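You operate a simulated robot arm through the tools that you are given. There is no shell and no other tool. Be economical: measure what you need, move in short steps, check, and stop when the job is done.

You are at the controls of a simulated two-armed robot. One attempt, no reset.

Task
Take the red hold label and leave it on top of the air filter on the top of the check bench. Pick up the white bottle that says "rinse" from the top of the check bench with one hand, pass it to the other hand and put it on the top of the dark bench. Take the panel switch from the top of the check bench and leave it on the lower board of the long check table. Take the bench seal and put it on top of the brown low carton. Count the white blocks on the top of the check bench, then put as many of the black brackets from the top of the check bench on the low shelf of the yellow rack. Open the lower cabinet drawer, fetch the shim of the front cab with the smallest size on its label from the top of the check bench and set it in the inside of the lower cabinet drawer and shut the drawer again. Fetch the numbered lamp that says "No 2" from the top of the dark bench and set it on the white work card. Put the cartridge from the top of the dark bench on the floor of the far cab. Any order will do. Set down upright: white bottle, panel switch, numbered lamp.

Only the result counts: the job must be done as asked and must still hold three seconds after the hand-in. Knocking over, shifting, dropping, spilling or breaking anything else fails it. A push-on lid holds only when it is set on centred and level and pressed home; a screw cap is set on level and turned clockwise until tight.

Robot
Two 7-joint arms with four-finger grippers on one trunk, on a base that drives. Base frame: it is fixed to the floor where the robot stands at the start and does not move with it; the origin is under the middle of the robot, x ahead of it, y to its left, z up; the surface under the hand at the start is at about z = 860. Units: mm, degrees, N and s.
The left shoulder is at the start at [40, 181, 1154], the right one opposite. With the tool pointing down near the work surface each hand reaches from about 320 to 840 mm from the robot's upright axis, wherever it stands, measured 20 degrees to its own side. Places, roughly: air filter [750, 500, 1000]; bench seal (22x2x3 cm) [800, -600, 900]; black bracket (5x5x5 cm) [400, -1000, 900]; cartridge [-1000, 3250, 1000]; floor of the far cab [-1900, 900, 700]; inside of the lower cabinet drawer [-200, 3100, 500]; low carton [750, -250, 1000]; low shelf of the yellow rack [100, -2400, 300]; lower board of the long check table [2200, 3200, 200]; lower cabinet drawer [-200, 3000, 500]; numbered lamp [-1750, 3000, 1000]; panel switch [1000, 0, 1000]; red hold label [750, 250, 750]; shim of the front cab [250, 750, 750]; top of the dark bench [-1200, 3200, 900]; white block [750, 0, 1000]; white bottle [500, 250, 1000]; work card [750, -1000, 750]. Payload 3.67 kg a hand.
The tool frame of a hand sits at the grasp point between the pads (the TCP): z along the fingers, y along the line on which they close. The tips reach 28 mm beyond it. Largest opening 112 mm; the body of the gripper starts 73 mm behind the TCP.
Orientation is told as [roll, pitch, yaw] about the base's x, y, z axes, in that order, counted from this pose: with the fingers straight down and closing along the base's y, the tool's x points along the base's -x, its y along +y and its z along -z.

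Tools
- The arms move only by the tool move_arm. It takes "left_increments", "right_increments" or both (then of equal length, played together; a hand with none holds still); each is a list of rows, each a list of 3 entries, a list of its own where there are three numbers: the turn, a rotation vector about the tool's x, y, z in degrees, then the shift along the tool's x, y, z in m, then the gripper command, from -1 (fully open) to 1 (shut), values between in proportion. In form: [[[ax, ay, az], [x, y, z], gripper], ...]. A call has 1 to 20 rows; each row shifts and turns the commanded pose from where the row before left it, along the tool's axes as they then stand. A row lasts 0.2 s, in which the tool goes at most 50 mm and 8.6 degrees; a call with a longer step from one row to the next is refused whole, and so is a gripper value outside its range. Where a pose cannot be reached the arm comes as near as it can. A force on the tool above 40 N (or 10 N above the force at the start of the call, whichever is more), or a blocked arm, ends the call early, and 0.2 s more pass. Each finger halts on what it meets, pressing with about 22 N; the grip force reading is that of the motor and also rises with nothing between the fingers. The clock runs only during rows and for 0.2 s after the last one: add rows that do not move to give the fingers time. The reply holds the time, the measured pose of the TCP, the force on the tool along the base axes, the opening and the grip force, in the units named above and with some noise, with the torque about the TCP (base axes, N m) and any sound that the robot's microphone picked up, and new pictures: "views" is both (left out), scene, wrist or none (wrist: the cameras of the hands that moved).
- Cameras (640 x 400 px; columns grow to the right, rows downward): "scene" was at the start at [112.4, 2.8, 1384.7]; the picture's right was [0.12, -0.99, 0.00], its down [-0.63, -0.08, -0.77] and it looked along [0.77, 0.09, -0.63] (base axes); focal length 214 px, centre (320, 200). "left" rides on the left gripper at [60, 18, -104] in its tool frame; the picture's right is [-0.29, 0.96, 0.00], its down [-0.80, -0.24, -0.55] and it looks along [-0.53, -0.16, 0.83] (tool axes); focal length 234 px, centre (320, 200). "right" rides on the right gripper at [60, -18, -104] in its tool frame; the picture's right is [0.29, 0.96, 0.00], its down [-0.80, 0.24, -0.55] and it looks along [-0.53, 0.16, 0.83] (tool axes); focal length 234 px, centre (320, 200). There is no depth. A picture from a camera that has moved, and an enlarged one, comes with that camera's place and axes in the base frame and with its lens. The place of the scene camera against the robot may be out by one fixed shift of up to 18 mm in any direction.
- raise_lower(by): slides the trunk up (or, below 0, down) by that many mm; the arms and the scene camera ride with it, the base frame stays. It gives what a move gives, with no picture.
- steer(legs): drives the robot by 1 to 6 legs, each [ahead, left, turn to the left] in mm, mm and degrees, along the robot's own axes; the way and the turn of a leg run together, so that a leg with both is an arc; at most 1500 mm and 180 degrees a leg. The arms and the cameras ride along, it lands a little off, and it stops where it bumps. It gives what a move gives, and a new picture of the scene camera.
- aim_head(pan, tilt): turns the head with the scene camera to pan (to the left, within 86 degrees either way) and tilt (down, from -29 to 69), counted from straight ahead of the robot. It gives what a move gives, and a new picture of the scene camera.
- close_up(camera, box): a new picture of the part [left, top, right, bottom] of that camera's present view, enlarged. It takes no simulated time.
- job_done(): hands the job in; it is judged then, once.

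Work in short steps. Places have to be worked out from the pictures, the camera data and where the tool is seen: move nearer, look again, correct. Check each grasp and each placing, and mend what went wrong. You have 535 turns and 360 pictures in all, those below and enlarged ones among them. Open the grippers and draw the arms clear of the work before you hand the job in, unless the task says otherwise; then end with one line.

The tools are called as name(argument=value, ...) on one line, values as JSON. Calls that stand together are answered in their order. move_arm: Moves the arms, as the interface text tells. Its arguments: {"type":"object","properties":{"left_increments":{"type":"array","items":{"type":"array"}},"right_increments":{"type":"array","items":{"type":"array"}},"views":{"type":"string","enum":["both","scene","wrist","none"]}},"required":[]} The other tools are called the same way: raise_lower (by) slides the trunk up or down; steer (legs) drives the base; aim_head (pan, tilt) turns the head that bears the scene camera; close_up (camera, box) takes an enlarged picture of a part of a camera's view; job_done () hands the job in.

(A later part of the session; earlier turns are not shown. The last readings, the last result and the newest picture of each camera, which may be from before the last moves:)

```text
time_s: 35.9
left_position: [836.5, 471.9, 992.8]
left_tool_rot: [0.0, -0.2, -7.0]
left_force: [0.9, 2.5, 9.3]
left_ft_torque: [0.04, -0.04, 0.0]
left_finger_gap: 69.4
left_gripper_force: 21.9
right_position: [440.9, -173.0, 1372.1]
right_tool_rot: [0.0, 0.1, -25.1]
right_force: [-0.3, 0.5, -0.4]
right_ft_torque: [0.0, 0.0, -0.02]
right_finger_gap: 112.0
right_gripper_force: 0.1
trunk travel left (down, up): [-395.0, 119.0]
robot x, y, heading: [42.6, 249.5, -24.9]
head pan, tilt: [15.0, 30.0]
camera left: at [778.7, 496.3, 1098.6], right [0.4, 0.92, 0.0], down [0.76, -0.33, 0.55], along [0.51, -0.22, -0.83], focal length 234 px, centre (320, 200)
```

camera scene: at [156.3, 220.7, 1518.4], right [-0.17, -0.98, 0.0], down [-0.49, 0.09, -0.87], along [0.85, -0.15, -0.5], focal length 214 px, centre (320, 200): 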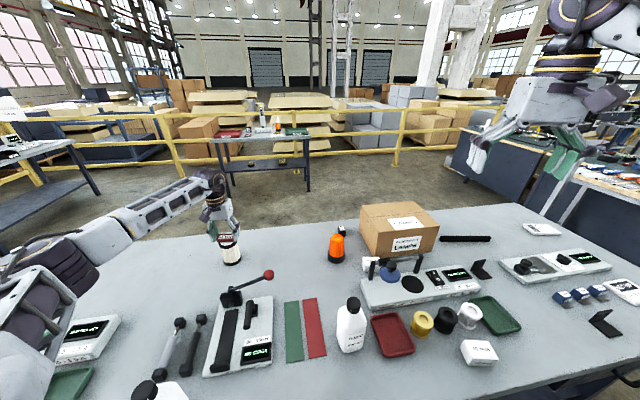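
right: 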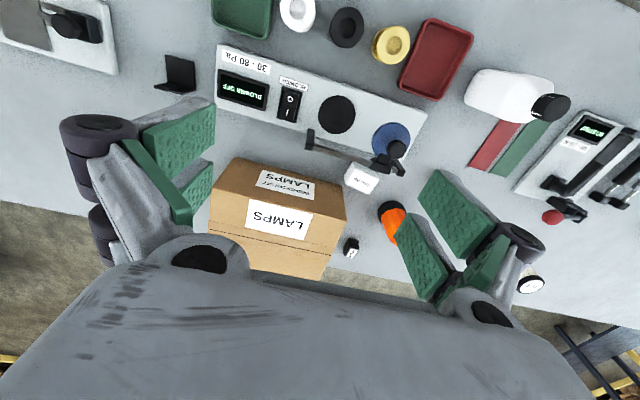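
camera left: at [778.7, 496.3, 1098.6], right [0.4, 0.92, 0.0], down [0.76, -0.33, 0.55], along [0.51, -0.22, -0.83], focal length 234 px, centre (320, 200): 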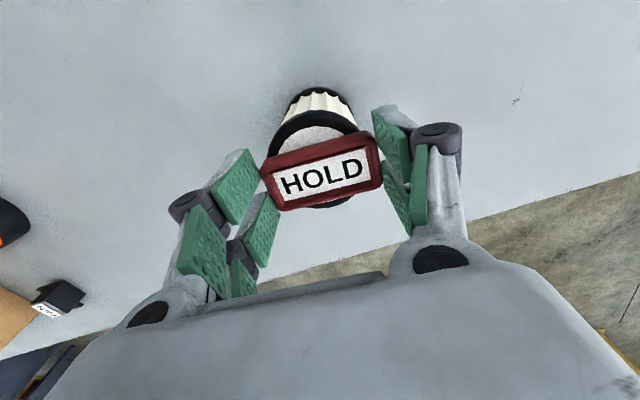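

Contact at ~9 N and centred. Release and lift.

move_arm(left_increments=[[[0, 0, 0], [0, 0, -0.001], 0.2], [[0, 0, 0], [0, 0, 0], -0.3], [[0, 0, 0], [0, 0, 0], -0.8], [[0, 0, 0], [0, 0, 0], -1], [[0, 0, 0], [0, 0, -0.03], -1], [[0, 0, 0], [0, 0, -0.04], -1], [[0, 0, 0], [0, 0, -0.04], -1], [[0, 0, 0], [0, 0, 0], -1]], views="wrist")

```text
time_s: 37.7
left_position: [834.8, 470.6, 1103.6]
left_tool_rot: [-0.1, 0.0, -6.9]
left_force: [0.4, 0.8, 0.3]
left_ft_torque: [0.0, -0.02, 0.0]
left_finger_gap: 112.2
left_gripper_force: 0.1
right_position: [441.9, -172.7, 1371.6]
right_tool_rot: [-0.1, 0.1, -25.1]
right_force: [-0.2, 0.3, 1.0]
right_ft_torque: [-0.01, 0.04, -0.01]
right_finger_gap: 112.1
right_gripper_force: 0.0
trunk travel left (down, up): [-395.0, 119.0]
robot x, y, heading: [36.8, 256.5, -25.1]
head pan, tilt: [15.0, 30.0]
camera left: at [777.6, 495.3, 1208.6], right [0.4, 0.92, 0.0], down [0.76, -0.33, 0.55], along [0.51, -0.22, -0.83], focal length 234 px, centre (320, 200)
```

left: 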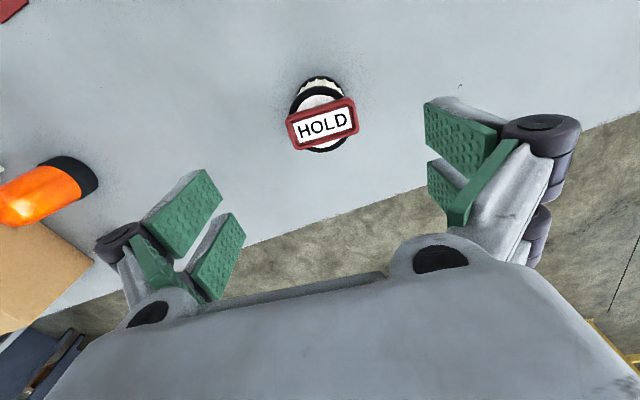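

The label lies on the filter. Now I tuck the left arm back, then drive along the bench toward the seal and carton.

move_arm(left_increments=[[[0, 0, 0], [0, 0, -0.04], -1], [[0, 0, 0], [0.0258, -0.0268, -0.01], -1], [[0, 0, 0], [0.0258, -0.0268, -0.01], -1], [[0, 0, 0], [0.0258, -0.0268, -0.01], -1], [[0, 0, 0], [0.0258, -0.0268, -0.01], -1], [[0, 0, 0], [0.0258, -0.0268, -0.01], -1], [[0, 0, 0], [0.0258, -0.0268, -0.01], -1], [[0, 0, 0], [0.0258, -0.0268, -0.01], -1], [[0, 0, 0], [0.0258, -0.0268, -0.01], -1], [[0, 0, 0], [0.0258, -0.0268, -0.01], -1], [[0, 0, 0], [0.0258, -0.0268, -0.01], -1], [[0, 0, 6], [0, 0, 0], -1], [[0, 0, 6], [0, 0, 0], -1], [[0, 0, 6], [0, 0, 0], -1]], views="none")

steer(legs=[[-60, 0, 25], [0, -600, 0]])

```text
time_s: 40.7
left_position: [549.1, 237.6, 1243.8]
left_tool_rot: [-0.1, 0.1, -25.0]
left_force: [0.4, -0.2, -0.1]
left_ft_torque: [0.07, 0.0, -0.02]
left_finger_gap: 111.9
left_gripper_force: 0.2
right_position: [439.6, -173.0, 1372.2]
right_tool_rot: [0.0, 0.2, -25.2]
right_force: [0.6, -0.4, -0.3]
right_ft_torque: [0.02, 0.0, -0.03]
right_finger_gap: 112.0
right_gripper_force: 0.0
trunk travel left (down, up): [-395.0, 119.0]
robot x, y, heading: [39.8, 255.5, -25.1]
head pan, tilt: [15.0, 30.0]
```

```text
time_s: 45.7
left_position: [449.0, -140.6, 1242.0]
left_tool_rot: [0.0, 0.1, 0.9]
left_force: [-0.2, -0.4, 0.3]
left_ft_torque: [-0.01, -0.01, -0.02]
left_finger_gap: 111.9
left_gripper_force: 0.0
right_position: [531.2, -557.4, 1371.4]
right_tool_rot: [-0.1, 0.2, 0.7]
right_force: [-0.3, -0.2, 0.2]
right_ft_torque: [0.02, 0.01, 0.0]
right_finger_gap: 111.9
right_gripper_force: 0.1
trunk travel left (down, up): [-395.0, 119.0]
robot x, y, heading: [-14.6, -351.6, 0.9]
head pan, tilt: [15.0, 30.0]
camera scene: at [100.7, -330.2, 1518.3], right [0.27, -0.96, 0.0], down [-0.48, -0.14, -0.87], along [0.83, 0.24, -0.5], focal length 214 px, centre (320, 200)
```

scene: 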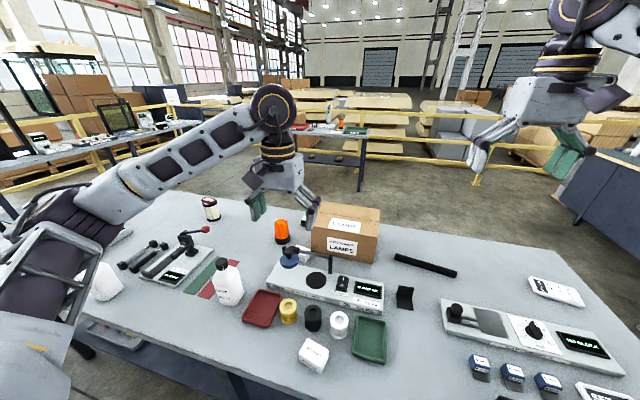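

Look straight down at this part of the bench with the head.

aim_head(pan=0, tilt=62)

close_up(camera="scene", box=[160, 0, 480, 200])

close_up(camera="scene", box=[400, 50, 640, 200])

```text
time_s: 46.6
left_position: [449.3, -142.2, 1243.1]
left_tool_rot: [0.0, 0.0, 0.9]
left_force: [0.2, 0.4, 0.8]
left_ft_torque: [-0.06, 0.01, 0.01]
left_finger_gap: 111.9
left_gripper_force: 0.1
right_position: [530.8, -558.0, 1371.4]
right_tool_rot: [-0.1, 0.1, 0.7]
right_force: [0.4, -0.1, -0.6]
right_ft_torque: [-0.01, 0.03, -0.02]
right_finger_gap: 112.0
right_gripper_force: 0.0
trunk travel left (down, up): [-395.0, 119.0]
robot x, y, heading: [-14.1, -349.3, 0.6]
head pan, tilt: [0.0, 62.0]
camera scene: at [78.1, -354.2, 1474.0], right [0.01, -1.0, 0.0], down [-0.88, -0.01, -0.47], along [0.47, 0.01, -0.88], focal length 214 px, centre (320, 200)
```

scene: 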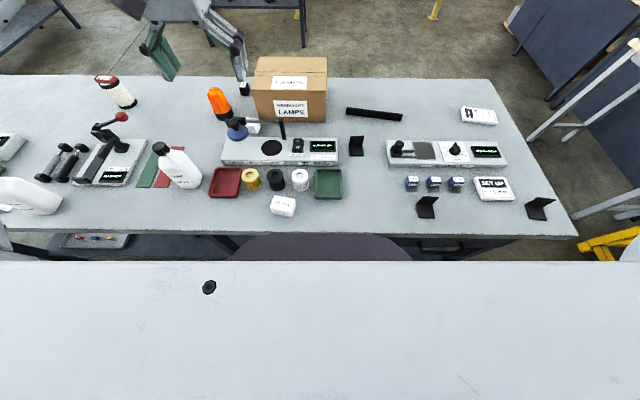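

```text
2.00 times, centred on (320, 100) of scene
camera zoom: at [78.1, -354.2, 1474.0], right [0.01, -1.0, 0.0], down [-0.88, -0.01, -0.47], along [0.47, 0.01, -0.88], focal length 429 px, centre (320, 400)
```

zoom: 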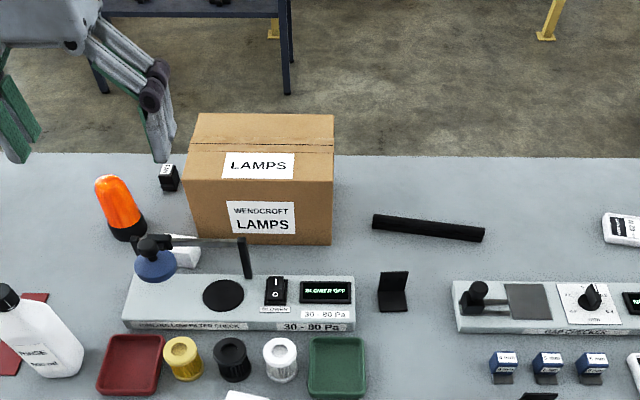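

```text
2.67 times, centred on (520, 125) of scene
camera zoom: at [78.1, -354.2, 1474.0], right [0.01, -1.0, 0.0], down [-0.88, -0.01, -0.47], along [0.47, 0.01, -0.88], focal length 572 px, centre (-213, 400)
```

zoom: 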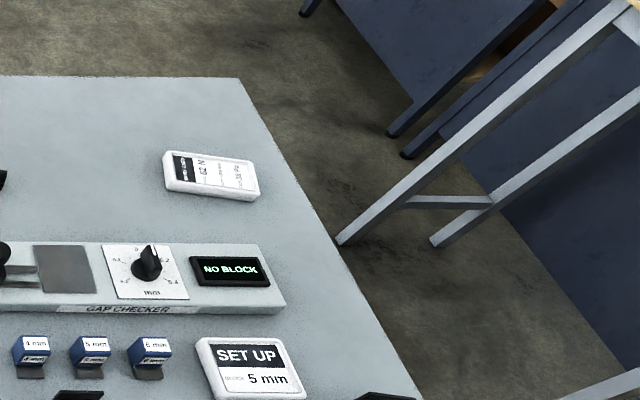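

The seal is centred near (767,-549) turned ~17°; the carton spans x≈750–950, y≈-365…-115, top ≈998. I drive ahead to the bench and rotate the right hand across the seal.

steer(legs=[[50, -15, 0]])

move_arm(right_increments=[[[0, 0, -8.2], [-0.02, 0, 0.03], -1], [[0, 0, -8.2], [0, 0, 0.03], -1], [[0, 0, -8.2], [0, 0, 0.03], -1], [[0, 0, -8.2], [0, 0, 0.03], -1], [[0, 0, -8.2], [0, 0, 0.03], -1], [[0, 0, -8.2], [0, 0, 0.03], -1], [[0, 0, -8.2], [0, 0, 0.03], -1], [[0, 0, -8.2], [0, 0, 0.03], -1], [[0, 0, -8.2], [0, 0, 0], -1], [[0, 0, 0], [0, 0, 0], -1]], views="wrist")

```text
time_s: 47.6
left_position: [491.1, -153.7, 1246.0]
left_tool_rot: [-0.1, -0.3, 0.8]
left_force: [-1.7, 0.0, -0.5]
left_ft_torque: [-0.01, -0.08, -0.03]
left_finger_gap: 112.2
left_gripper_force: 0.1
right_position: [572.1, -569.6, 1376.5]
right_tool_rot: [-0.1, -0.2, 0.8]
right_force: [-0.7, 0.7, 0.8]
right_ft_torque: [-0.02, -0.12, -0.01]
right_finger_gap: 112.1
right_gripper_force: 0.0
trunk travel left (down, up): [-395.0, 119.0]
robot x, y, heading: [33.5, -365.5, 0.9]
head pan, tilt: [0.0, 62.0]
camera scene: at [118.9, -366.5, 1474.5], right [0.01, -1.0, 0.0], down [-0.88, -0.01, -0.47], along [0.47, 0.01, -0.88], focal length 214 px, centre (320, 200)
```

scene: 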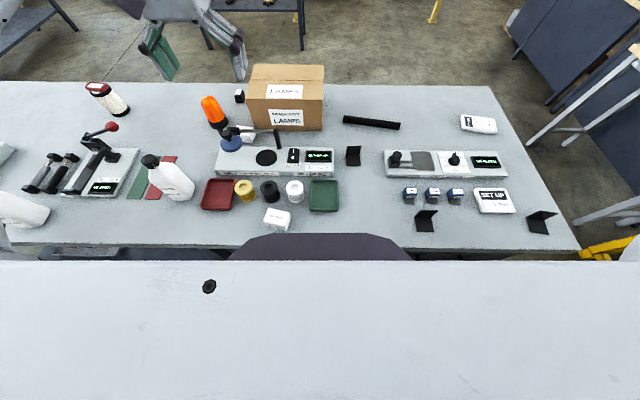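

```text
time_s: 49.8
left_position: [498.4, -154.9, 1242.9]
left_tool_rot: [0.1, 0.1, 1.0]
left_force: [-0.5, -0.5, -0.6]
left_ft_torque: [-0.03, 0.0, 0.02]
left_finger_gap: 111.9
left_gripper_force: 0.1
right_position: [575.7, -549.4, 1174.5]
right_tool_rot: [0.2, 0.1, 49.9]
right_force: [0.5, 0.0, -0.2]
right_ft_torque: [0.02, -0.01, 0.0]
right_finger_gap: 112.0
right_gripper_force: 0.2
right hand out of reach, approached as far as the arm can: row 6, 7, 8, 9
trunk travel left (down, up): [-395.0, 119.0]
robot x, y, heading: [34.5, -362.1, 0.9]
head pan, tilt: [0.0, 62.0]
camera right: at [548.8, -607.3, 1280.3], right [-0.92, 0.4, 0.0], down [0.33, 0.76, 0.55], along [0.22, 0.51, -0.83], focal length 234 px, centre (320, 200)
```

right: 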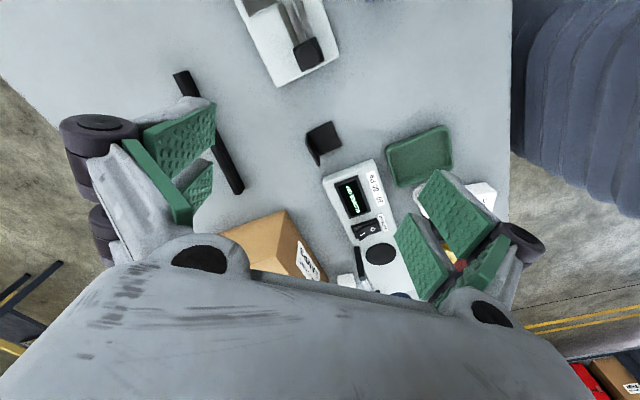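

Yaw stops near +50°, so I go the other way to −107°.

move_arm(right_increments=[[[0, 0, 8.5], [0, 0, 0], -1], [[0, 0, 8.5], [0, 0, 0], -1], [[0, 0, 8.5], [0, 0, 0], -1], [[0, 0, 8.5], [0, 0, 0], -1], [[0, 0, 8.5], [0, 0, 0], -1], [[0, 0, 8.5], [0, 0, 0], -1], [[0, 0, 8.5], [0, 0, 0], -1], [[0, 0, 8.5], [0, 0, 0], -1], [[0, 0, 8.5], [0, 0, 0], -1], [[0, 0, 8.5], [0, 0, 0], -1], [[0, 0, 8.5], [0, 0, 0], -1], [[0, 0, 8.5], [0, 0, 0], -1], [[0, 0, 8.5], [0, 0, 0], -1], [[0, 0, 8.5], [0, 0, 0], -1], [[0, 0, 8.5], [0, 0, 0], -1], [[0, 0, 8.5], [0, 0, 0], -1], [[0, 0, 8.5], [0, 0, 0], -1], [[0, 0, 8.5], [0, 0, 0], -1], [[0, 0, 3.5], [0, 0, 0], -1]], views="wrist")

```text
time_s: 53.8
left_position: [498.8, -156.1, 1243.1]
left_tool_rot: [0.0, 0.1, 0.9]
left_force: [-0.5, 0.4, -0.2]
left_ft_torque: [0.01, -0.04, 0.0]
left_finger_gap: 112.2
left_gripper_force: 0.0
right_position: [577.1, -550.4, 1175.3]
right_tool_rot: [-0.2, 0.0, -106.8]
right_force: [0.3, -0.8, -0.2]
right_ft_torque: [0.01, 0.01, -0.03]
right_finger_gap: 112.0
right_gripper_force: 0.0
trunk travel left (down, up): [-395.0, 119.0]
robot x, y, heading: [32.2, -361.9, 0.9]
head pan, tilt: [0.0, 62.0]
camera right: at [574.8, -488.1, 1280.2], right [1.0, 0.0, 0.0], down [0.0, -0.83, 0.55], along [0.0, -0.55, -0.83], focal length 234 px, centre (320, 200)
```

right: 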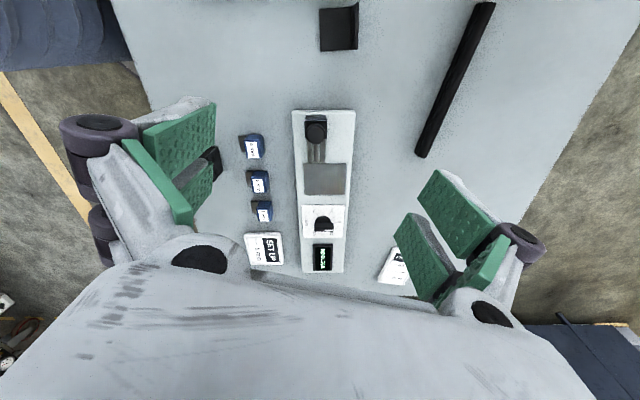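

Wrist view puts the seal's centre near (773,-549), turned ~10°. Move over it.

move_arm(right_increments=[[[0, 0, -2], [0.0112, 0.0374, 0.02], -1], [[0, 0, -2], [0.0112, 0.0374, 0.02], -1], [[0, 0, -2], [0.0112, 0.0374, 0.03], -1], [[0, 0, 0], [0.0112, 0.0374, 0.03], -1], [[0, 0, 0], [0.0112, 0.0374, 0.03], -1], [[0, 0, 0], [0, 0, 0.03], -1], [[0, 0, 0], [0, 0, 0], -1]], views="wrist")

```text
time_s: 55.4
left_position: [497.8, -155.0, 1243.5]
left_tool_rot: [0.0, 0.1, 1.0]
left_force: [1.1, 0.3, -0.5]
left_ft_torque: [0.0, -0.01, 0.01]
left_finger_gap: 112.1
left_gripper_force: 0.0
right_position: [771.2, -535.5, 1015.8]
right_tool_rot: [-0.1, 0.0, -100.6]
right_force: [0.4, 0.2, 0.3]
right_ft_torque: [0.02, 0.02, -0.05]
right_finger_gap: 111.8
right_gripper_force: 0.0
trunk travel left (down, up): [-395.0, 119.0]
robot x, y, heading: [32.0, -364.0, 0.9]
head pan, tilt: [0.0, 62.0]
camera right: at [763.0, -474.2, 1120.3], right [0.99, 0.11, 0.0], down [0.09, -0.83, 0.55], along [0.06, -0.55, -0.83], focal length 234 px, centre (320, 200)
```

right: 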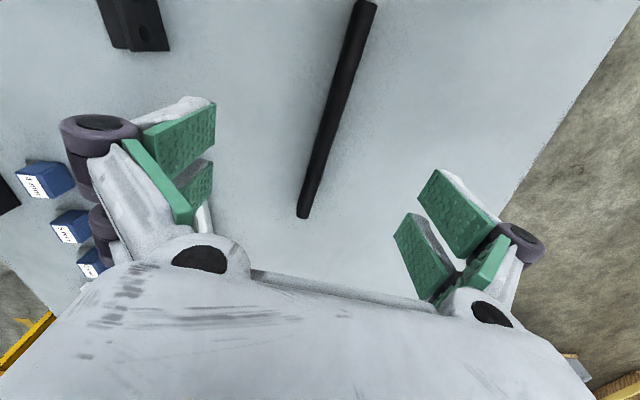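

Seal centre (778,-546), 9.6°: alignment fits. Descend and grip.

move_arm(right_increments=[[[0, 0, -1], [-0.0085, 0.0087, 0.03], -1], [[0, 0, 0], [0, 0, 0.03], -1], [[0, 0, 0], [0, 0, 0.03], -1], [[0, 0, 0], [0, 0, 0.022], -1], [[0, 0, 0], [0, 0, 0.008], -1], [[0, 0, 0], [0, 0, 0], -0.5], [[0, 0, 0], [0, 0, 0], 0], [[0, 0, 0], [0, 0, 0], 0.5], [[0, 0, 0], [0, 0, 0], 1], [[0, 0, 0], [0, 0, 0], 1]], views="wrist")

```text
time_s: 57.6
left_position: [497.3, -154.7, 1243.1]
left_tool_rot: [0.0, 0.1, 0.9]
left_force: [-0.5, -0.4, -0.6]
left_ft_torque: [-0.02, 0.03, -0.01]
left_finger_gap: 112.1
left_gripper_force: 0.1
right_position: [777.2, -547.0, 895.6]
right_tool_rot: [-0.1, 0.0, -99.6]
right_force: [0.9, -0.9, 0.4]
right_ft_torque: [0.05, -0.05, 0.08]
right_finger_gap: 17.8
right_gripper_force: 21.9
trunk travel left (down, up): [-395.0, 119.0]
robot x, y, heading: [34.2, -363.6, 0.7]
head pan, tilt: [0.0, 62.0]
camera right: at [769.1, -485.7, 1000.1], right [0.99, 0.12, 0.0], down [0.1, -0.83, 0.55], along [0.07, -0.55, -0.83], focal length 234 px, centre (320, 200)
```

right: 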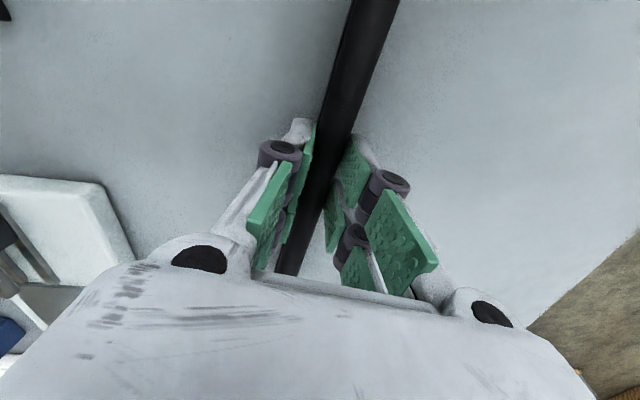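

Gripped at 17.8 mm. Lift well up and drive left so the carton is in front of the right shoulder.

move_arm(right_increments=[[[0, 0, 0], [0, 0, -0.03], 1], [[0, 0, 0], [0, 0, -0.04], 1], [[0, 0, 0], [0, 0, -0.04], 1], [[0, 0, 0], [0, 0, -0.04], 1], [[0, 0, 0], [0, 0, -0.04], 1], [[0, 0, 0], [0, 0, -0.03], 1], [[0, 0, 0], [0, 0, 0], 1]], views="wrist")

steer(legs=[[0, 305, 0]])

```text
time_s: 59.2
left_position: [497.7, -155.6, 1243.6]
left_tool_rot: [0.1, 0.1, 1.0]
left_force: [0.3, -0.2, -0.4]
left_ft_torque: [0.0, 0.03, 0.05]
left_finger_gap: 112.2
left_gripper_force: 0.0
right_position: [776.6, -545.9, 1115.5]
right_tool_rot: [-0.1, 0.0, -99.6]
right_force: [-0.4, 0.3, -1.3]
right_ft_torque: [0.05, 0.0, 0.03]
right_finger_gap: 17.9
right_gripper_force: 22.2
trunk travel left (down, up): [-395.0, 119.0]
robot x, y, heading: [35.2, -366.0, 0.9]
head pan, tilt: [0.0, 62.0]
camera right: at [767.9, -484.9, 1220.3], right [0.99, 0.12, 0.0], down [0.1, -0.83, 0.55], along [0.07, -0.55, -0.83], focal length 234 px, centre (320, 200)
```

right: 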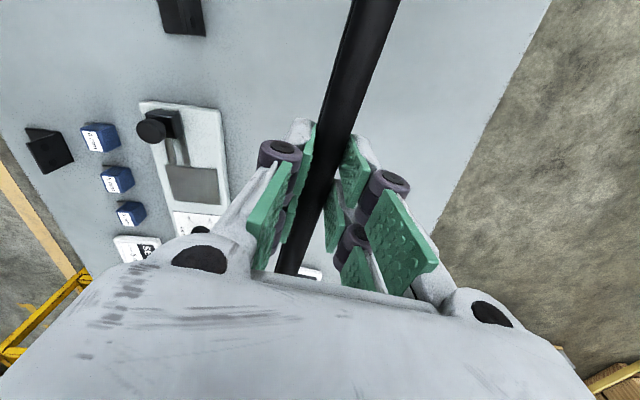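

```text
time_s: 61.3
left_position: [493.6, 151.9, 1243.9]
left_tool_rot: [0.1, 0.1, 0.8]
left_force: [-0.5, -0.2, -0.1]
left_ft_torque: [0.01, 0.02, -0.04]
left_finger_gap: 112.1
left_gripper_force: 0.0
right_position: [772.9, -238.9, 1116.2]
right_tool_rot: [-0.2, 0.0, -99.8]
right_force: [-0.2, -0.8, -1.4]
right_ft_torque: [0.0, 0.01, -0.03]
right_finger_gap: 17.8
right_gripper_force: 21.7
trunk travel left (down, up): [-395.0, 119.0]
robot x, y, heading: [31.5, -55.1, 0.8]
head pan, tilt: [0.0, 62.0]
camera scene: at [122.4, -60.6, 1474.0], right [0.01, -1.0, 0.0], down [-0.88, -0.01, -0.47], along [0.47, 0.01, -0.88], focal length 214 px, centre (320, 200)
```

scene: 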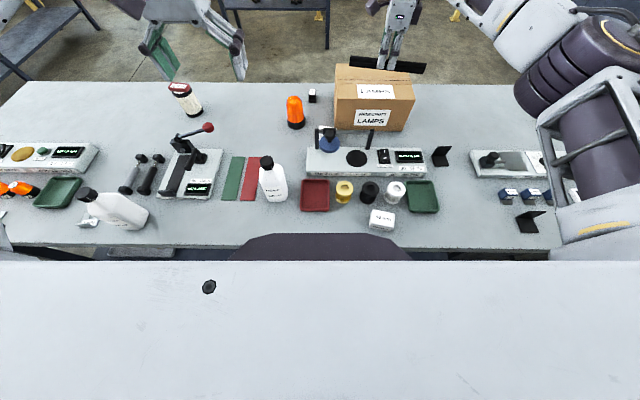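

Hand is over the carton's front. I straighten the seal, go 25 mm forward and lower, then look.

move_arm(right_increments=[[[0, 0, -5], [0, 0.012, 0.02], 1], [[0, 0, -5], [0, 0.014, 0.02], 1], [[0, 0, 0], [0, 0, 0.02], 1], [[0, 0, 0], [0, 0, 0], 1]], views="both")

close_up(camera="scene", box=[300, 0, 460, 100])

```text
time_s: 62.3
left_position: [492.9, 152.0, 1242.5]
left_tool_rot: [0.0, 0.1, 0.8]
left_force: [-1.0, 0.2, 0.3]
left_ft_torque: [-0.04, -0.03, 0.01]
left_finger_gap: 112.1
left_gripper_force: 0.0
right_position: [797.6, -242.7, 1055.4]
right_tool_rot: [-0.1, -0.1, -89.7]
right_force: [0.1, 0.1, -1.9]
right_ft_torque: [0.01, -0.03, -0.01]
right_finger_gap: 17.9
right_gripper_force: 22.0
trunk travel left (down, up): [-395.0, 119.0]
robot x, y, heading: [30.5, -51.7, 0.9]
head pan, tilt: [0.0, 62.0]
camera scene: at [122.3, -60.2, 1474.0], right [0.01, -1.0, 0.0], down [-0.88, -0.01, -0.47], along [0.47, 0.01, -0.88], focal length 214 px, centre (320, 200)
camera right: at [778.2, -183.4, 1161.1], right [0.96, 0.29, 0.0], down [0.25, -0.8, 0.55], along [0.16, -0.53, -0.83], focal length 234 px, centre (320, 200)
```

scene: 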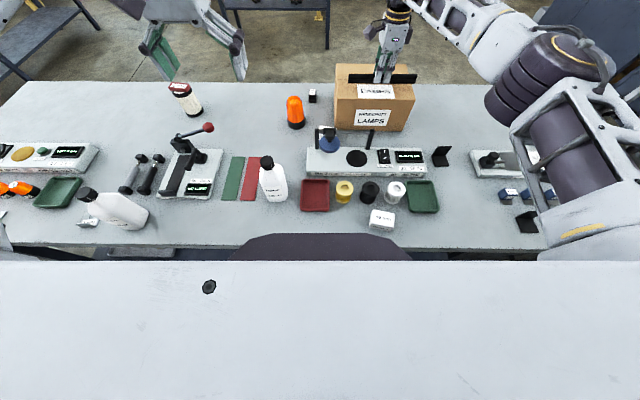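
right: 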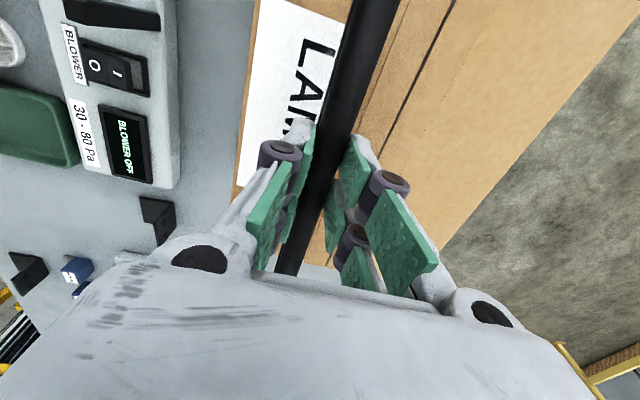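

```text
4.00 times, centred on (380, 50) of scene
camera zoom: at [122.3, -60.2, 1474.0], right [0.01, -1.0, 0.0], down [-0.88, -0.01, -0.47], along [0.47, 0.01, -0.88], focal length 858 px, centre (80, 800)
```

zoom: 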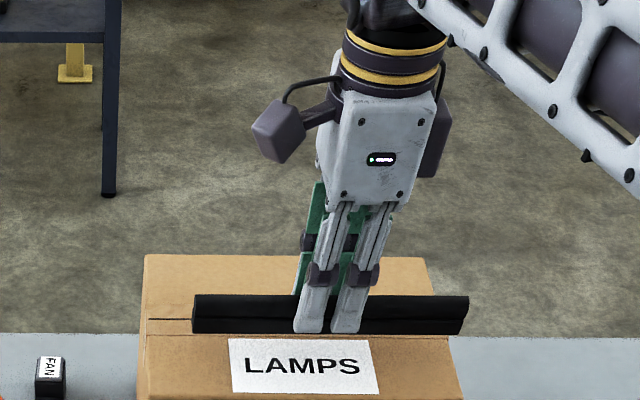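

The seal needs ~22 mm to the left to be centred. Shift and lower to contact.

move_arm(right_increments=[[[0, 0, 0], [0.022, 0, 0], 1], [[0, 0, 0], [0, 0, 0.01], 1], [[0, 0, 0], [0, 0, 0.004], 1], [[0, 0, 0], [0, 0, 0.003], 1], [[0, 0, 0], [0, 0, 0.003], 1], [[0, 0, 0], [0, 0, 0], 1]], views="scene")

close_up(camera="scene", box=[300, 30, 460, 130])

```text
time_s: 63.7
left_position: [493.6, 152.5, 1243.2]
left_tool_rot: [0.0, 0.1, 0.7]
left_force: [0.2, -0.2, 0.3]
left_ft_torque: [-0.03, -0.01, -0.02]
left_finger_gap: 111.9
left_gripper_force: 0.0
right_position: [797.2, -220.5, 1036.5]
right_tool_rot: [-0.1, 0.1, -89.6]
right_force: [0.4, 0.1, -1.0]
right_ft_torque: [0.02, 0.04, 0.03]
right_finger_gap: 17.7
right_gripper_force: 21.9
trunk travel left (down, up): [-395.0, 119.0]
robot x, y, heading: [32.8, -54.2, 0.8]
head pan, tilt: [0.0, 62.0]
camera scene: at [122.3, -59.6, 1474.0], right [0.01, -1.0, 0.0], down [-0.88, -0.01, -0.47], along [0.47, 0.01, -0.88], focal length 214 px, centre (320, 200)
```

scene: 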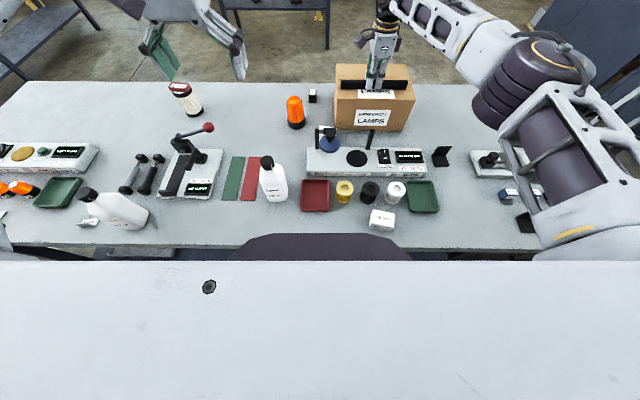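

```text
4.00 times, centred on (380, 80) of scene
camera zoom: at [122.3, -59.6, 1474.0], right [0.01, -1.0, 0.0], down [-0.88, -0.01, -0.47], along [0.47, 0.01, -0.88], focal length 858 px, centre (80, 680)
```

zoom: 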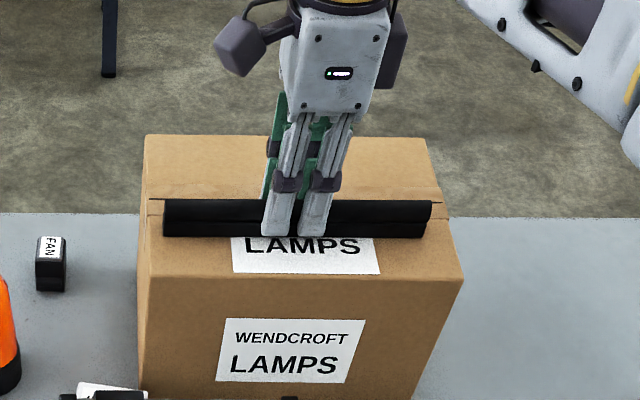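

Centred now. Step down to contact.

move_arm(right_increments=[[[0, 0, 0], [0, 0, 0.003], 1], [[0, 0, 0], [0, 0, 0.003], 1], [[0, 0, 0], [0, 0, 0], 1]], views="none")

```text
time_s: 64.5
left_position: [492.4, 153.5, 1243.8]
left_tool_rot: [0.0, -0.1, 0.8]
left_force: [0.8, -0.2, 0.9]
left_ft_torque: [0.03, -0.02, -0.02]
left_finger_gap: 112.0
left_gripper_force: 0.1
right_position: [797.5, -219.3, 1034.2]
right_tool_rot: [0.4, 0.1, -89.8]
right_force: [9.6, -2.8, 33.5]
right_ft_torque: [-0.06, -0.23, 0.08]
right_finger_gap: 17.8
right_gripper_force: 21.9
trunk travel left (down, up): [-395.0, 119.0]
robot x, y, heading: [31.9, -53.4, 0.9]
head pan, tilt: [0.0, 62.0]
```

Firm contact (33 N). Ease up slightly, release and lift.

move_arm(right_increments=[[[0, 0, 0], [0, 0, -0.003], 1], [[0, 0, 0], [0, 0, 0], 0.6], [[0, 0, 0], [0, 0, 0], 0.2], [[0, 0, 0], [0, 0, 0], -0.2], [[0, 0, 0], [0, 0, 0], -0.5], [[0, 0, 0], [0, 0, -0.03], -0.5], [[0, 0, 0], [0, 0, -0.04], -0.5], [[0, 0, 0], [0, 0, -0.04], -0.5], [[0, 0, 0], [0, 0, 0], -0.5]], views="wrist")

```text
time_s: 66.5
left_position: [494.1, 152.5, 1242.7]
left_tool_rot: [0.0, 0.1, 0.9]
left_force: [-0.5, 0.8, -0.3]
left_ft_torque: [0.0, 0.0, 0.02]
left_finger_gap: 112.0
left_gripper_force: 0.1
right_position: [798.3, -218.6, 1142.1]
right_tool_rot: [-0.1, 0.0, -89.7]
right_force: [-0.3, -0.3, -0.2]
right_ft_torque: [-0.02, 0.0, -0.01]
right_finger_gap: 84.1
right_gripper_force: 0.0
trunk travel left (down, up): [-395.0, 119.0]
robot x, y, heading: [30.9, -54.4, 0.9]
head pan, tilt: [0.0, 62.0]
camera right: at [779.0, -158.7, 1247.5], right [0.96, 0.29, 0.0], down [0.25, -0.8, 0.55], along [0.16, -0.53, -0.83], focal length 234 px, centre (320, 200)
```

right: 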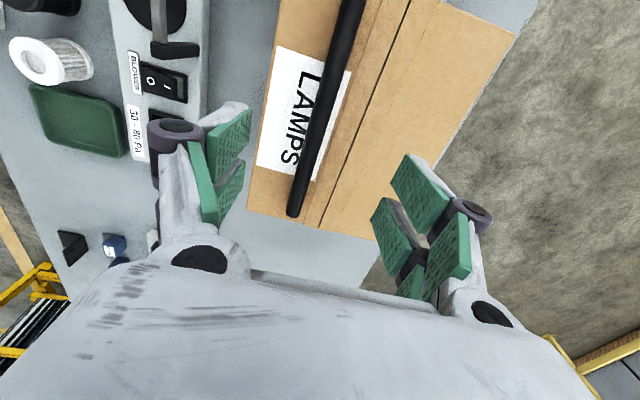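

The seal rests squarely on the carton. I tuck the right arm up, back and straight.

move_arm(right_increments=[[[0, 0, -8], [0, 0, -0.04], -1], [[0, 0, 0], [-0.008, -0.0367, -0.025], -1], [[0, 0, 0], [-0.008, -0.0367, -0.025], -1], [[0, 0, 0], [-0.008, -0.0367, -0.025], -1], [[0, 0, 0], [-0.008, -0.0367, -0.025], -1], [[0, 0, 0], [-0.008, -0.0367, -0.025], -1], [[0, 0, 0], [-0.008, -0.0367, -0.025], -1], [[0, 0, -8], [0, 0, 0], -1], [[0, 0, -8], [0, 0, 0], -1], [[0, 0, -8], [0, 0, 0], -1], [[0, 0, -8], [0, 0, 0], -1], [[0, 0, -8], [0, 0, 0], -1], [[0, 0, -8], [0, 0, 0], -1], [[0, 0, -8], [0, 0, 0], -1], [[0, 0, -8], [0, 0, 0], -1], [[0, 0, -8], [0, 0, 0], -1], [[0, 0, -8], [0, 0, 0], -1]], views="none")

steer(legs=[[-150, 0, 0], [0, 400, 0]])

close_up(camera="scene", box=[0, 50, 240, 200])

close_up(camera="scene", box=[400, 50, 640, 200])

```text
time_s: 70.1
left_position: [493.2, 153.0, 1242.4]
left_tool_rot: [0.0, 0.0, 0.8]
left_force: [-1.4, 0.4, 0.1]
left_ft_torque: [-0.01, 0.0, 0.01]
left_finger_gap: 112.0
left_gripper_force: 0.0
right_position: [587.4, -298.0, 1333.5]
right_tool_rot: [0.0, 0.1, -1.6]
right_force: [-0.9, -0.6, 0.5]
right_ft_torque: [0.02, 0.01, -0.01]
right_finger_gap: 111.7
right_gripper_force: 0.1
trunk travel left (down, up): [-395.0, 119.0]
robot x, y, heading: [27.8, -52.1, 0.8]
head pan, tilt: [0.0, 62.0]
```

```text
time_s: 73.7
left_position: [334.2, 552.1, 1242.3]
left_tool_rot: [0.0, 0.1, 0.8]
left_force: [-0.2, -0.3, 0.2]
left_ft_torque: [-0.02, 0.0, 0.01]
left_finger_gap: 111.9
left_gripper_force: 0.0
right_position: [429.8, 100.9, 1332.8]
right_tool_rot: [-0.1, 0.1, -1.7]
right_force: [0.8, 0.2, 0.1]
right_ft_torque: [0.02, 0.02, 0.01]
right_finger_gap: 112.1
right_gripper_force: 0.1
trunk travel left (down, up): [-395.0, 119.0]
robot x, y, heading: [-127.5, 347.5, 0.7]
head pan, tilt: [0.0, 62.0]
camera scene: at [-36.6, 339.5, 1474.0], right [0.01, -1.0, 0.0], down [-0.88, -0.01, -0.47], along [0.47, 0.01, -0.88], focal length 214 px, centre (320, 200)
```

scene: 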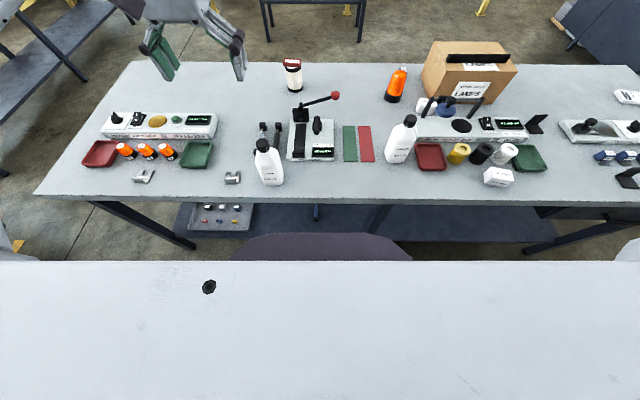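

```text
2.67 times, centred on (120, 125) of scene
camera zoom: at [-36.6, 339.5, 1474.0], right [0.01, -1.0, 0.0], down [-0.88, -0.01, -0.47], along [0.47, 0.01, -0.88], focal length 572 px, centre (853, 400)
```

zoom: 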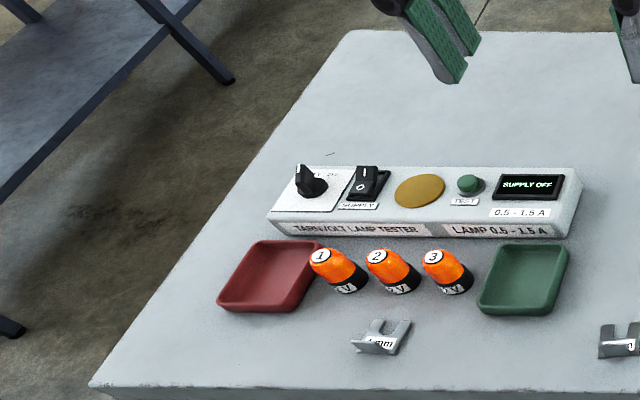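

```text
2.67 times, centred on (520, 125) of scene
camera zoom: at [-36.6, 339.5, 1474.0], right [0.01, -1.0, 0.0], down [-0.88, -0.01, -0.47], along [0.47, 0.01, -0.88], focal length 572 px, centre (-213, 400)
```

zoom: 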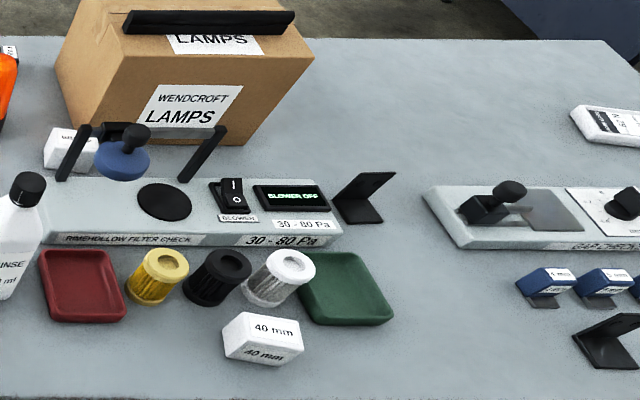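

Two silver shims show. Enlarge them to read sizes.

close_up(camera="scene", box=[120, 160, 200, 210])

close_up(camera="scene", box=[200, 150, 280, 200])

```text
8.00 times, centred on (160, 185) of scene
camera zoom: at [-36.6, 339.5, 1474.0], right [0.01, -1.0, 0.0], down [-0.88, -0.01, -0.47], along [0.47, 0.01, -0.88], focal length 1716 px, centre (1600, 320)
```

zoom: 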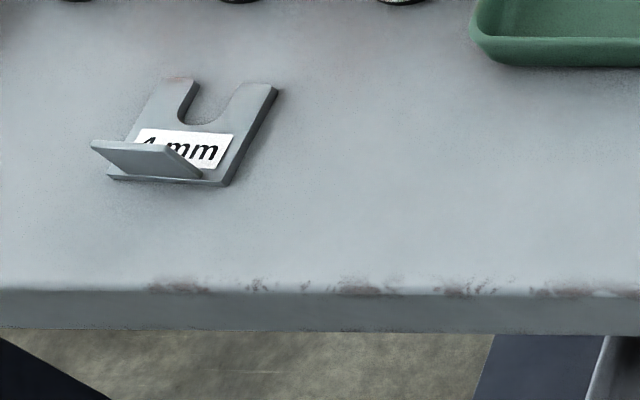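

```text
8.00 times, centred on (240, 175) of scene
camera zoom: at [-36.6, 339.5, 1474.0], right [0.01, -1.0, 0.0], down [-0.88, -0.01, -0.47], along [0.47, 0.01, -0.88], focal length 1716 px, centre (960, 400)
```

zoom: 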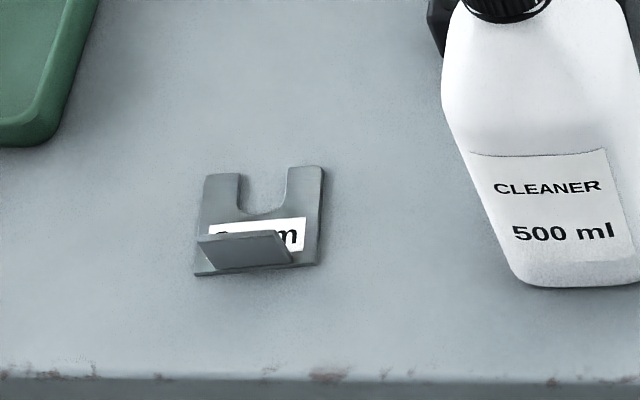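

I take a wrist picture; the shims should be in the left camera's view.

move_arm(left_increments=[[[0, 0, 0], [0, 0.03, 0], -1], [[0, 0, 0], [0, 0.03, 0], -1], [[0, 0, 0], [0, 0.03, 0], -1], [[0, 0, 0], [0, 0.03, 0], -1], [[0, 0, 0], [0, 0, 0], -1]], views="wrist")

close_up(camera="left", box=[240, 0, 400, 100])

```text
time_s: 74.9
left_position: [332.4, 672.5, 1243.6]
left_tool_rot: [0.0, 0.1, 0.7]
left_force: [-0.5, 0.5, 0.1]
left_ft_torque: [0.0, 0.03, 0.01]
left_finger_gap: 111.6
left_gripper_force: 0.0
right_position: [429.0, 102.0, 1333.0]
right_tool_rot: [0.0, 0.1, -1.6]
right_force: [0.3, 0.7, -0.7]
right_ft_torque: [0.02, 0.02, -0.01]
right_finger_gap: 111.9
right_gripper_force: 0.1
trunk travel left (down, up): [-395.0, 119.0]
robot x, y, heading: [-128.1, 349.2, 0.5]
head pan, tilt: [0.0, 62.0]
camera left: at [272.1, 689.6, 1348.7], right [0.27, 0.96, 0.0], down [0.8, -0.23, 0.55], along [0.53, -0.15, -0.83], focal length 234 px, centre (320, 200)
```

left: 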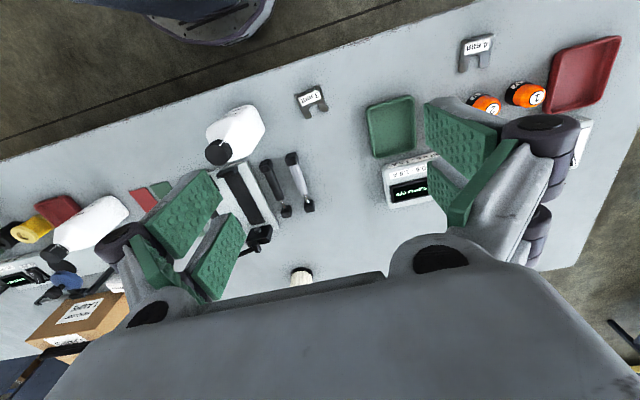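

```text
4.00 times, centred on (320, 50) of left
camera zoom: at [272.1, 689.6, 1348.7], right [0.27, 0.96, 0.0], down [0.8, -0.23, 0.55], along [0.53, -0.15, -0.83], focal length 937 px, centre (320, 800)
```

zoom: 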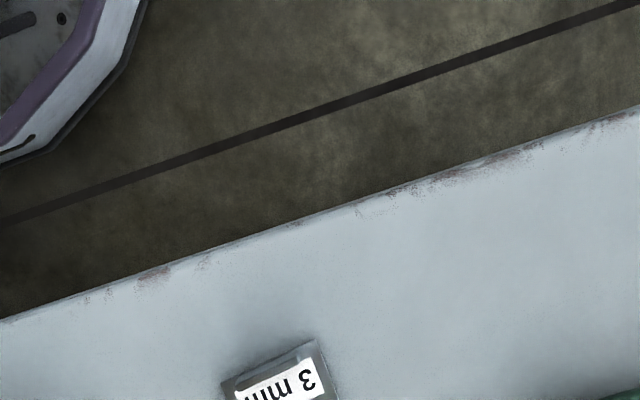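

One shim reads "3 mm". Check the other.

close_up(camera="left", box=[280, 70, 360, 120])

close_up(camera="left", box=[440, 25, 520, 75])

```text
8.00 times, centred on (320, 95) of left
camera zoom: at [272.1, 689.6, 1348.7], right [0.27, 0.96, 0.0], down [0.8, -0.23, 0.55], along [0.53, -0.15, -0.83], focal length 1873 px, centre (320, 1040)
```

zoom: 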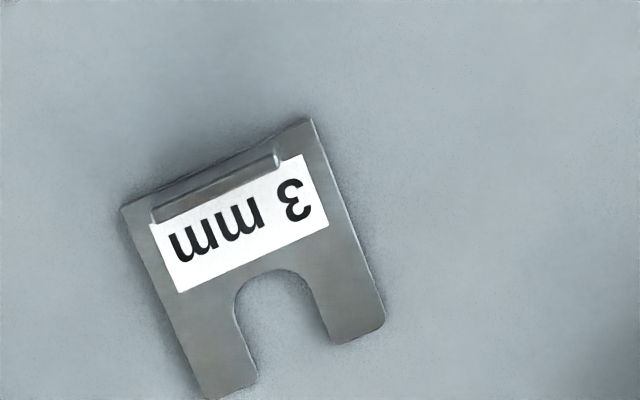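

```text
8.00 times, centred on (480, 50) of left
camera zoom: at [272.1, 689.6, 1348.7], right [0.27, 0.96, 0.0], down [0.8, -0.23, 0.55], along [0.53, -0.15, -0.83], focal length 1873 px, centre (-960, 1400)
```

zoom: 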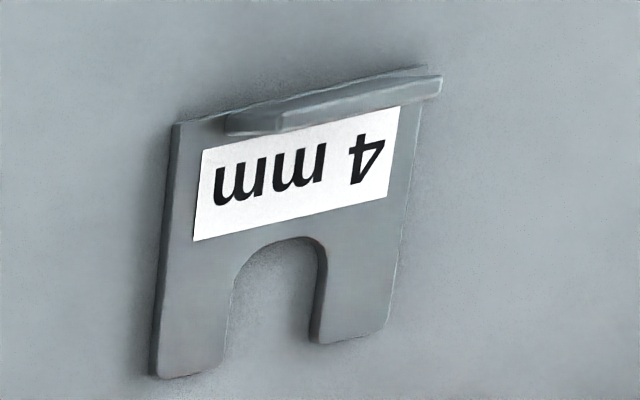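

The smallest shim is 3 mm, at about (351,650). Next the rinse bottle, near (440,96): I drive right a little and look with the right wrist camera.

steer(legs=[[60, -160, 0]])

move_arm(right_increments=[[[0, 0, 0], [0.03, 0.03, 0.02], -1], [[0, 0, 0], [0.03, 0.04, 0.02], -1], [[0, 0, 0], [0, 0.04, 0.02], -1], [[0, 0, 0], [0, 0.04, 0.02], -1], [[0, 0, 0], [0, 0, 0], -1]], views="wrist")

```text
time_s: 76.3
left_position: [393.6, 517.1, 1244.3]
left_tool_rot: [-0.2, 0.0, 0.9]
left_force: [0.5, 0.6, -0.9]
left_ft_torque: [-0.03, -0.03, -0.01]
left_finger_gap: 112.3
left_gripper_force: 0.0
right_position: [488.4, -53.1, 1334.4]
right_tool_rot: [-0.1, 0.1, -1.7]
right_force: [-0.6, 1.4, 1.5]
right_ft_torque: [-0.05, 0.01, -0.04]
right_finger_gap: 112.1
right_gripper_force: 0.0
trunk travel left (down, up): [-395.0, 119.0]
robot x, y, heading: [-65.8, 190.5, 0.9]
head pan, tilt: [0.0, 62.0]
camera scene: at [24.2, 185.3, 1474.0], right [0.01, -1.0, 0.0], down [-0.88, -0.01, -0.47], along [0.47, 0.01, -0.88], focal length 214 px, centre (320, 200)
```

scene: 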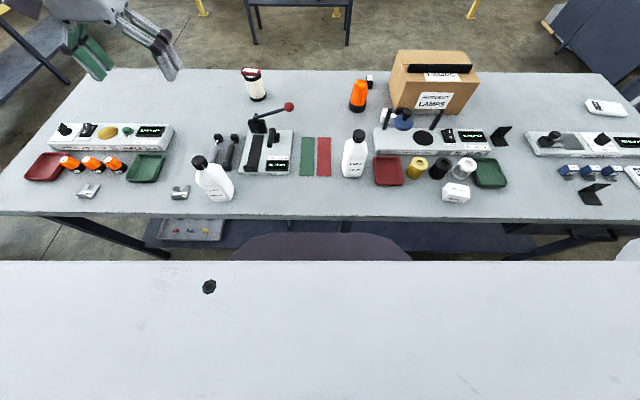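

```text
refused: row 2 steps farther than a row can; nothing moved
```

move_arm(right_increments=[[[0, 0, 0], [0.02, 0.03, 0.02], -1], [[0, 0, 0], [0.02, 0.03, 0.02], -1], [[0, 0, 0], [0.02, 0.03, 0.02], -1], [[0, 0, 0], [0, 0.04, 0.02], -1], [[0, 0, 0], [0, 0, 0], -1]], views="wrist")

```text
time_s: 77.5
left_position: [393.8, 514.6, 1243.4]
left_tool_rot: [0.0, -0.1, 0.9]
left_force: [1.1, 0.0, 0.3]
left_ft_torque: [0.02, 0.0, -0.02]
left_finger_gap: 112.0
left_gripper_force: 0.0
right_position: [433.0, 74.1, 1253.5]
right_tool_rot: [0.0, 0.0, -1.7]
right_force: [-0.1, -0.1, 0.2]
right_ft_torque: [0.05, -0.01, 0.0]
right_finger_gap: 112.0
right_gripper_force: 0.0
trunk travel left (down, up): [-395.0, 119.0]
robot x, y, heading: [-64.6, 190.0, 0.9]
head pan, tilt: [0.0, 62.0]
camera right: at [371.4, 58.4, 1357.6], right [-0.26, 0.97, 0.0], down [0.8, 0.22, 0.55], along [0.53, 0.14, -0.83], focal length 234 px, centre (320, 200)
```

right: 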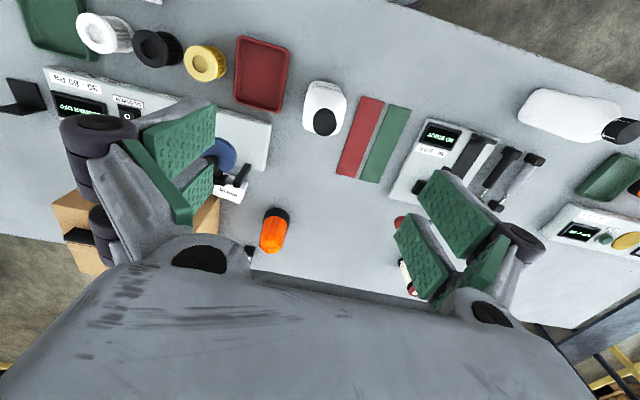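

Cap centre ≈(454,82), cap top ≈1035. Centre the hand above it and lower partway.

move_arm(right_increments=[[[0, 0, 0], [-0.021, 0.008, 0.03], -1], [[0, 0, 0], [0, 0, 0.045], -1], [[0, 0, 0], [0, 0, 0.045], -1], [[0, 0, 0], [0, 0, 0.045], -1], [[0, 0, 0], [0, 0, 0], -1]], views="wrist")

```text
time_s: 78.7
left_position: [394.3, 515.5, 1242.8]
left_tool_rot: [0.0, 0.0, 0.9]
left_force: [-1.0, -0.3, 0.2]
left_ft_torque: [0.0, -0.01, 0.0]
left_finger_gap: 111.9
left_gripper_force: 0.0
right_position: [453.7, 83.0, 1090.2]
right_tool_rot: [0.0, 0.1, -1.6]
right_force: [-0.1, -0.4, -0.7]
right_ft_torque: [0.02, -0.01, 0.0]
right_finger_gap: 112.2
right_gripper_force: 0.1
trunk travel left (down, up): [-395.0, 119.0]
robot x, y, heading: [-67.7, 187.2, 0.5]
head pan, tilt: [0.0, 62.0]
camera right: at [392.9, 66.8, 1194.3], right [-0.26, 0.97, 0.0], down [0.8, 0.22, 0.55], along [0.53, 0.14, -0.83], focal length 234 px, centre (320, 200)
```

right: 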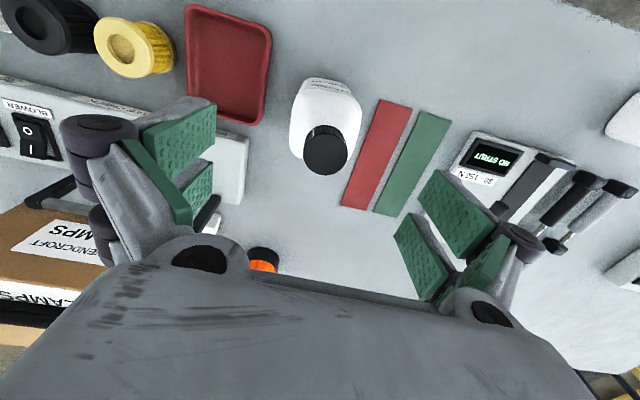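

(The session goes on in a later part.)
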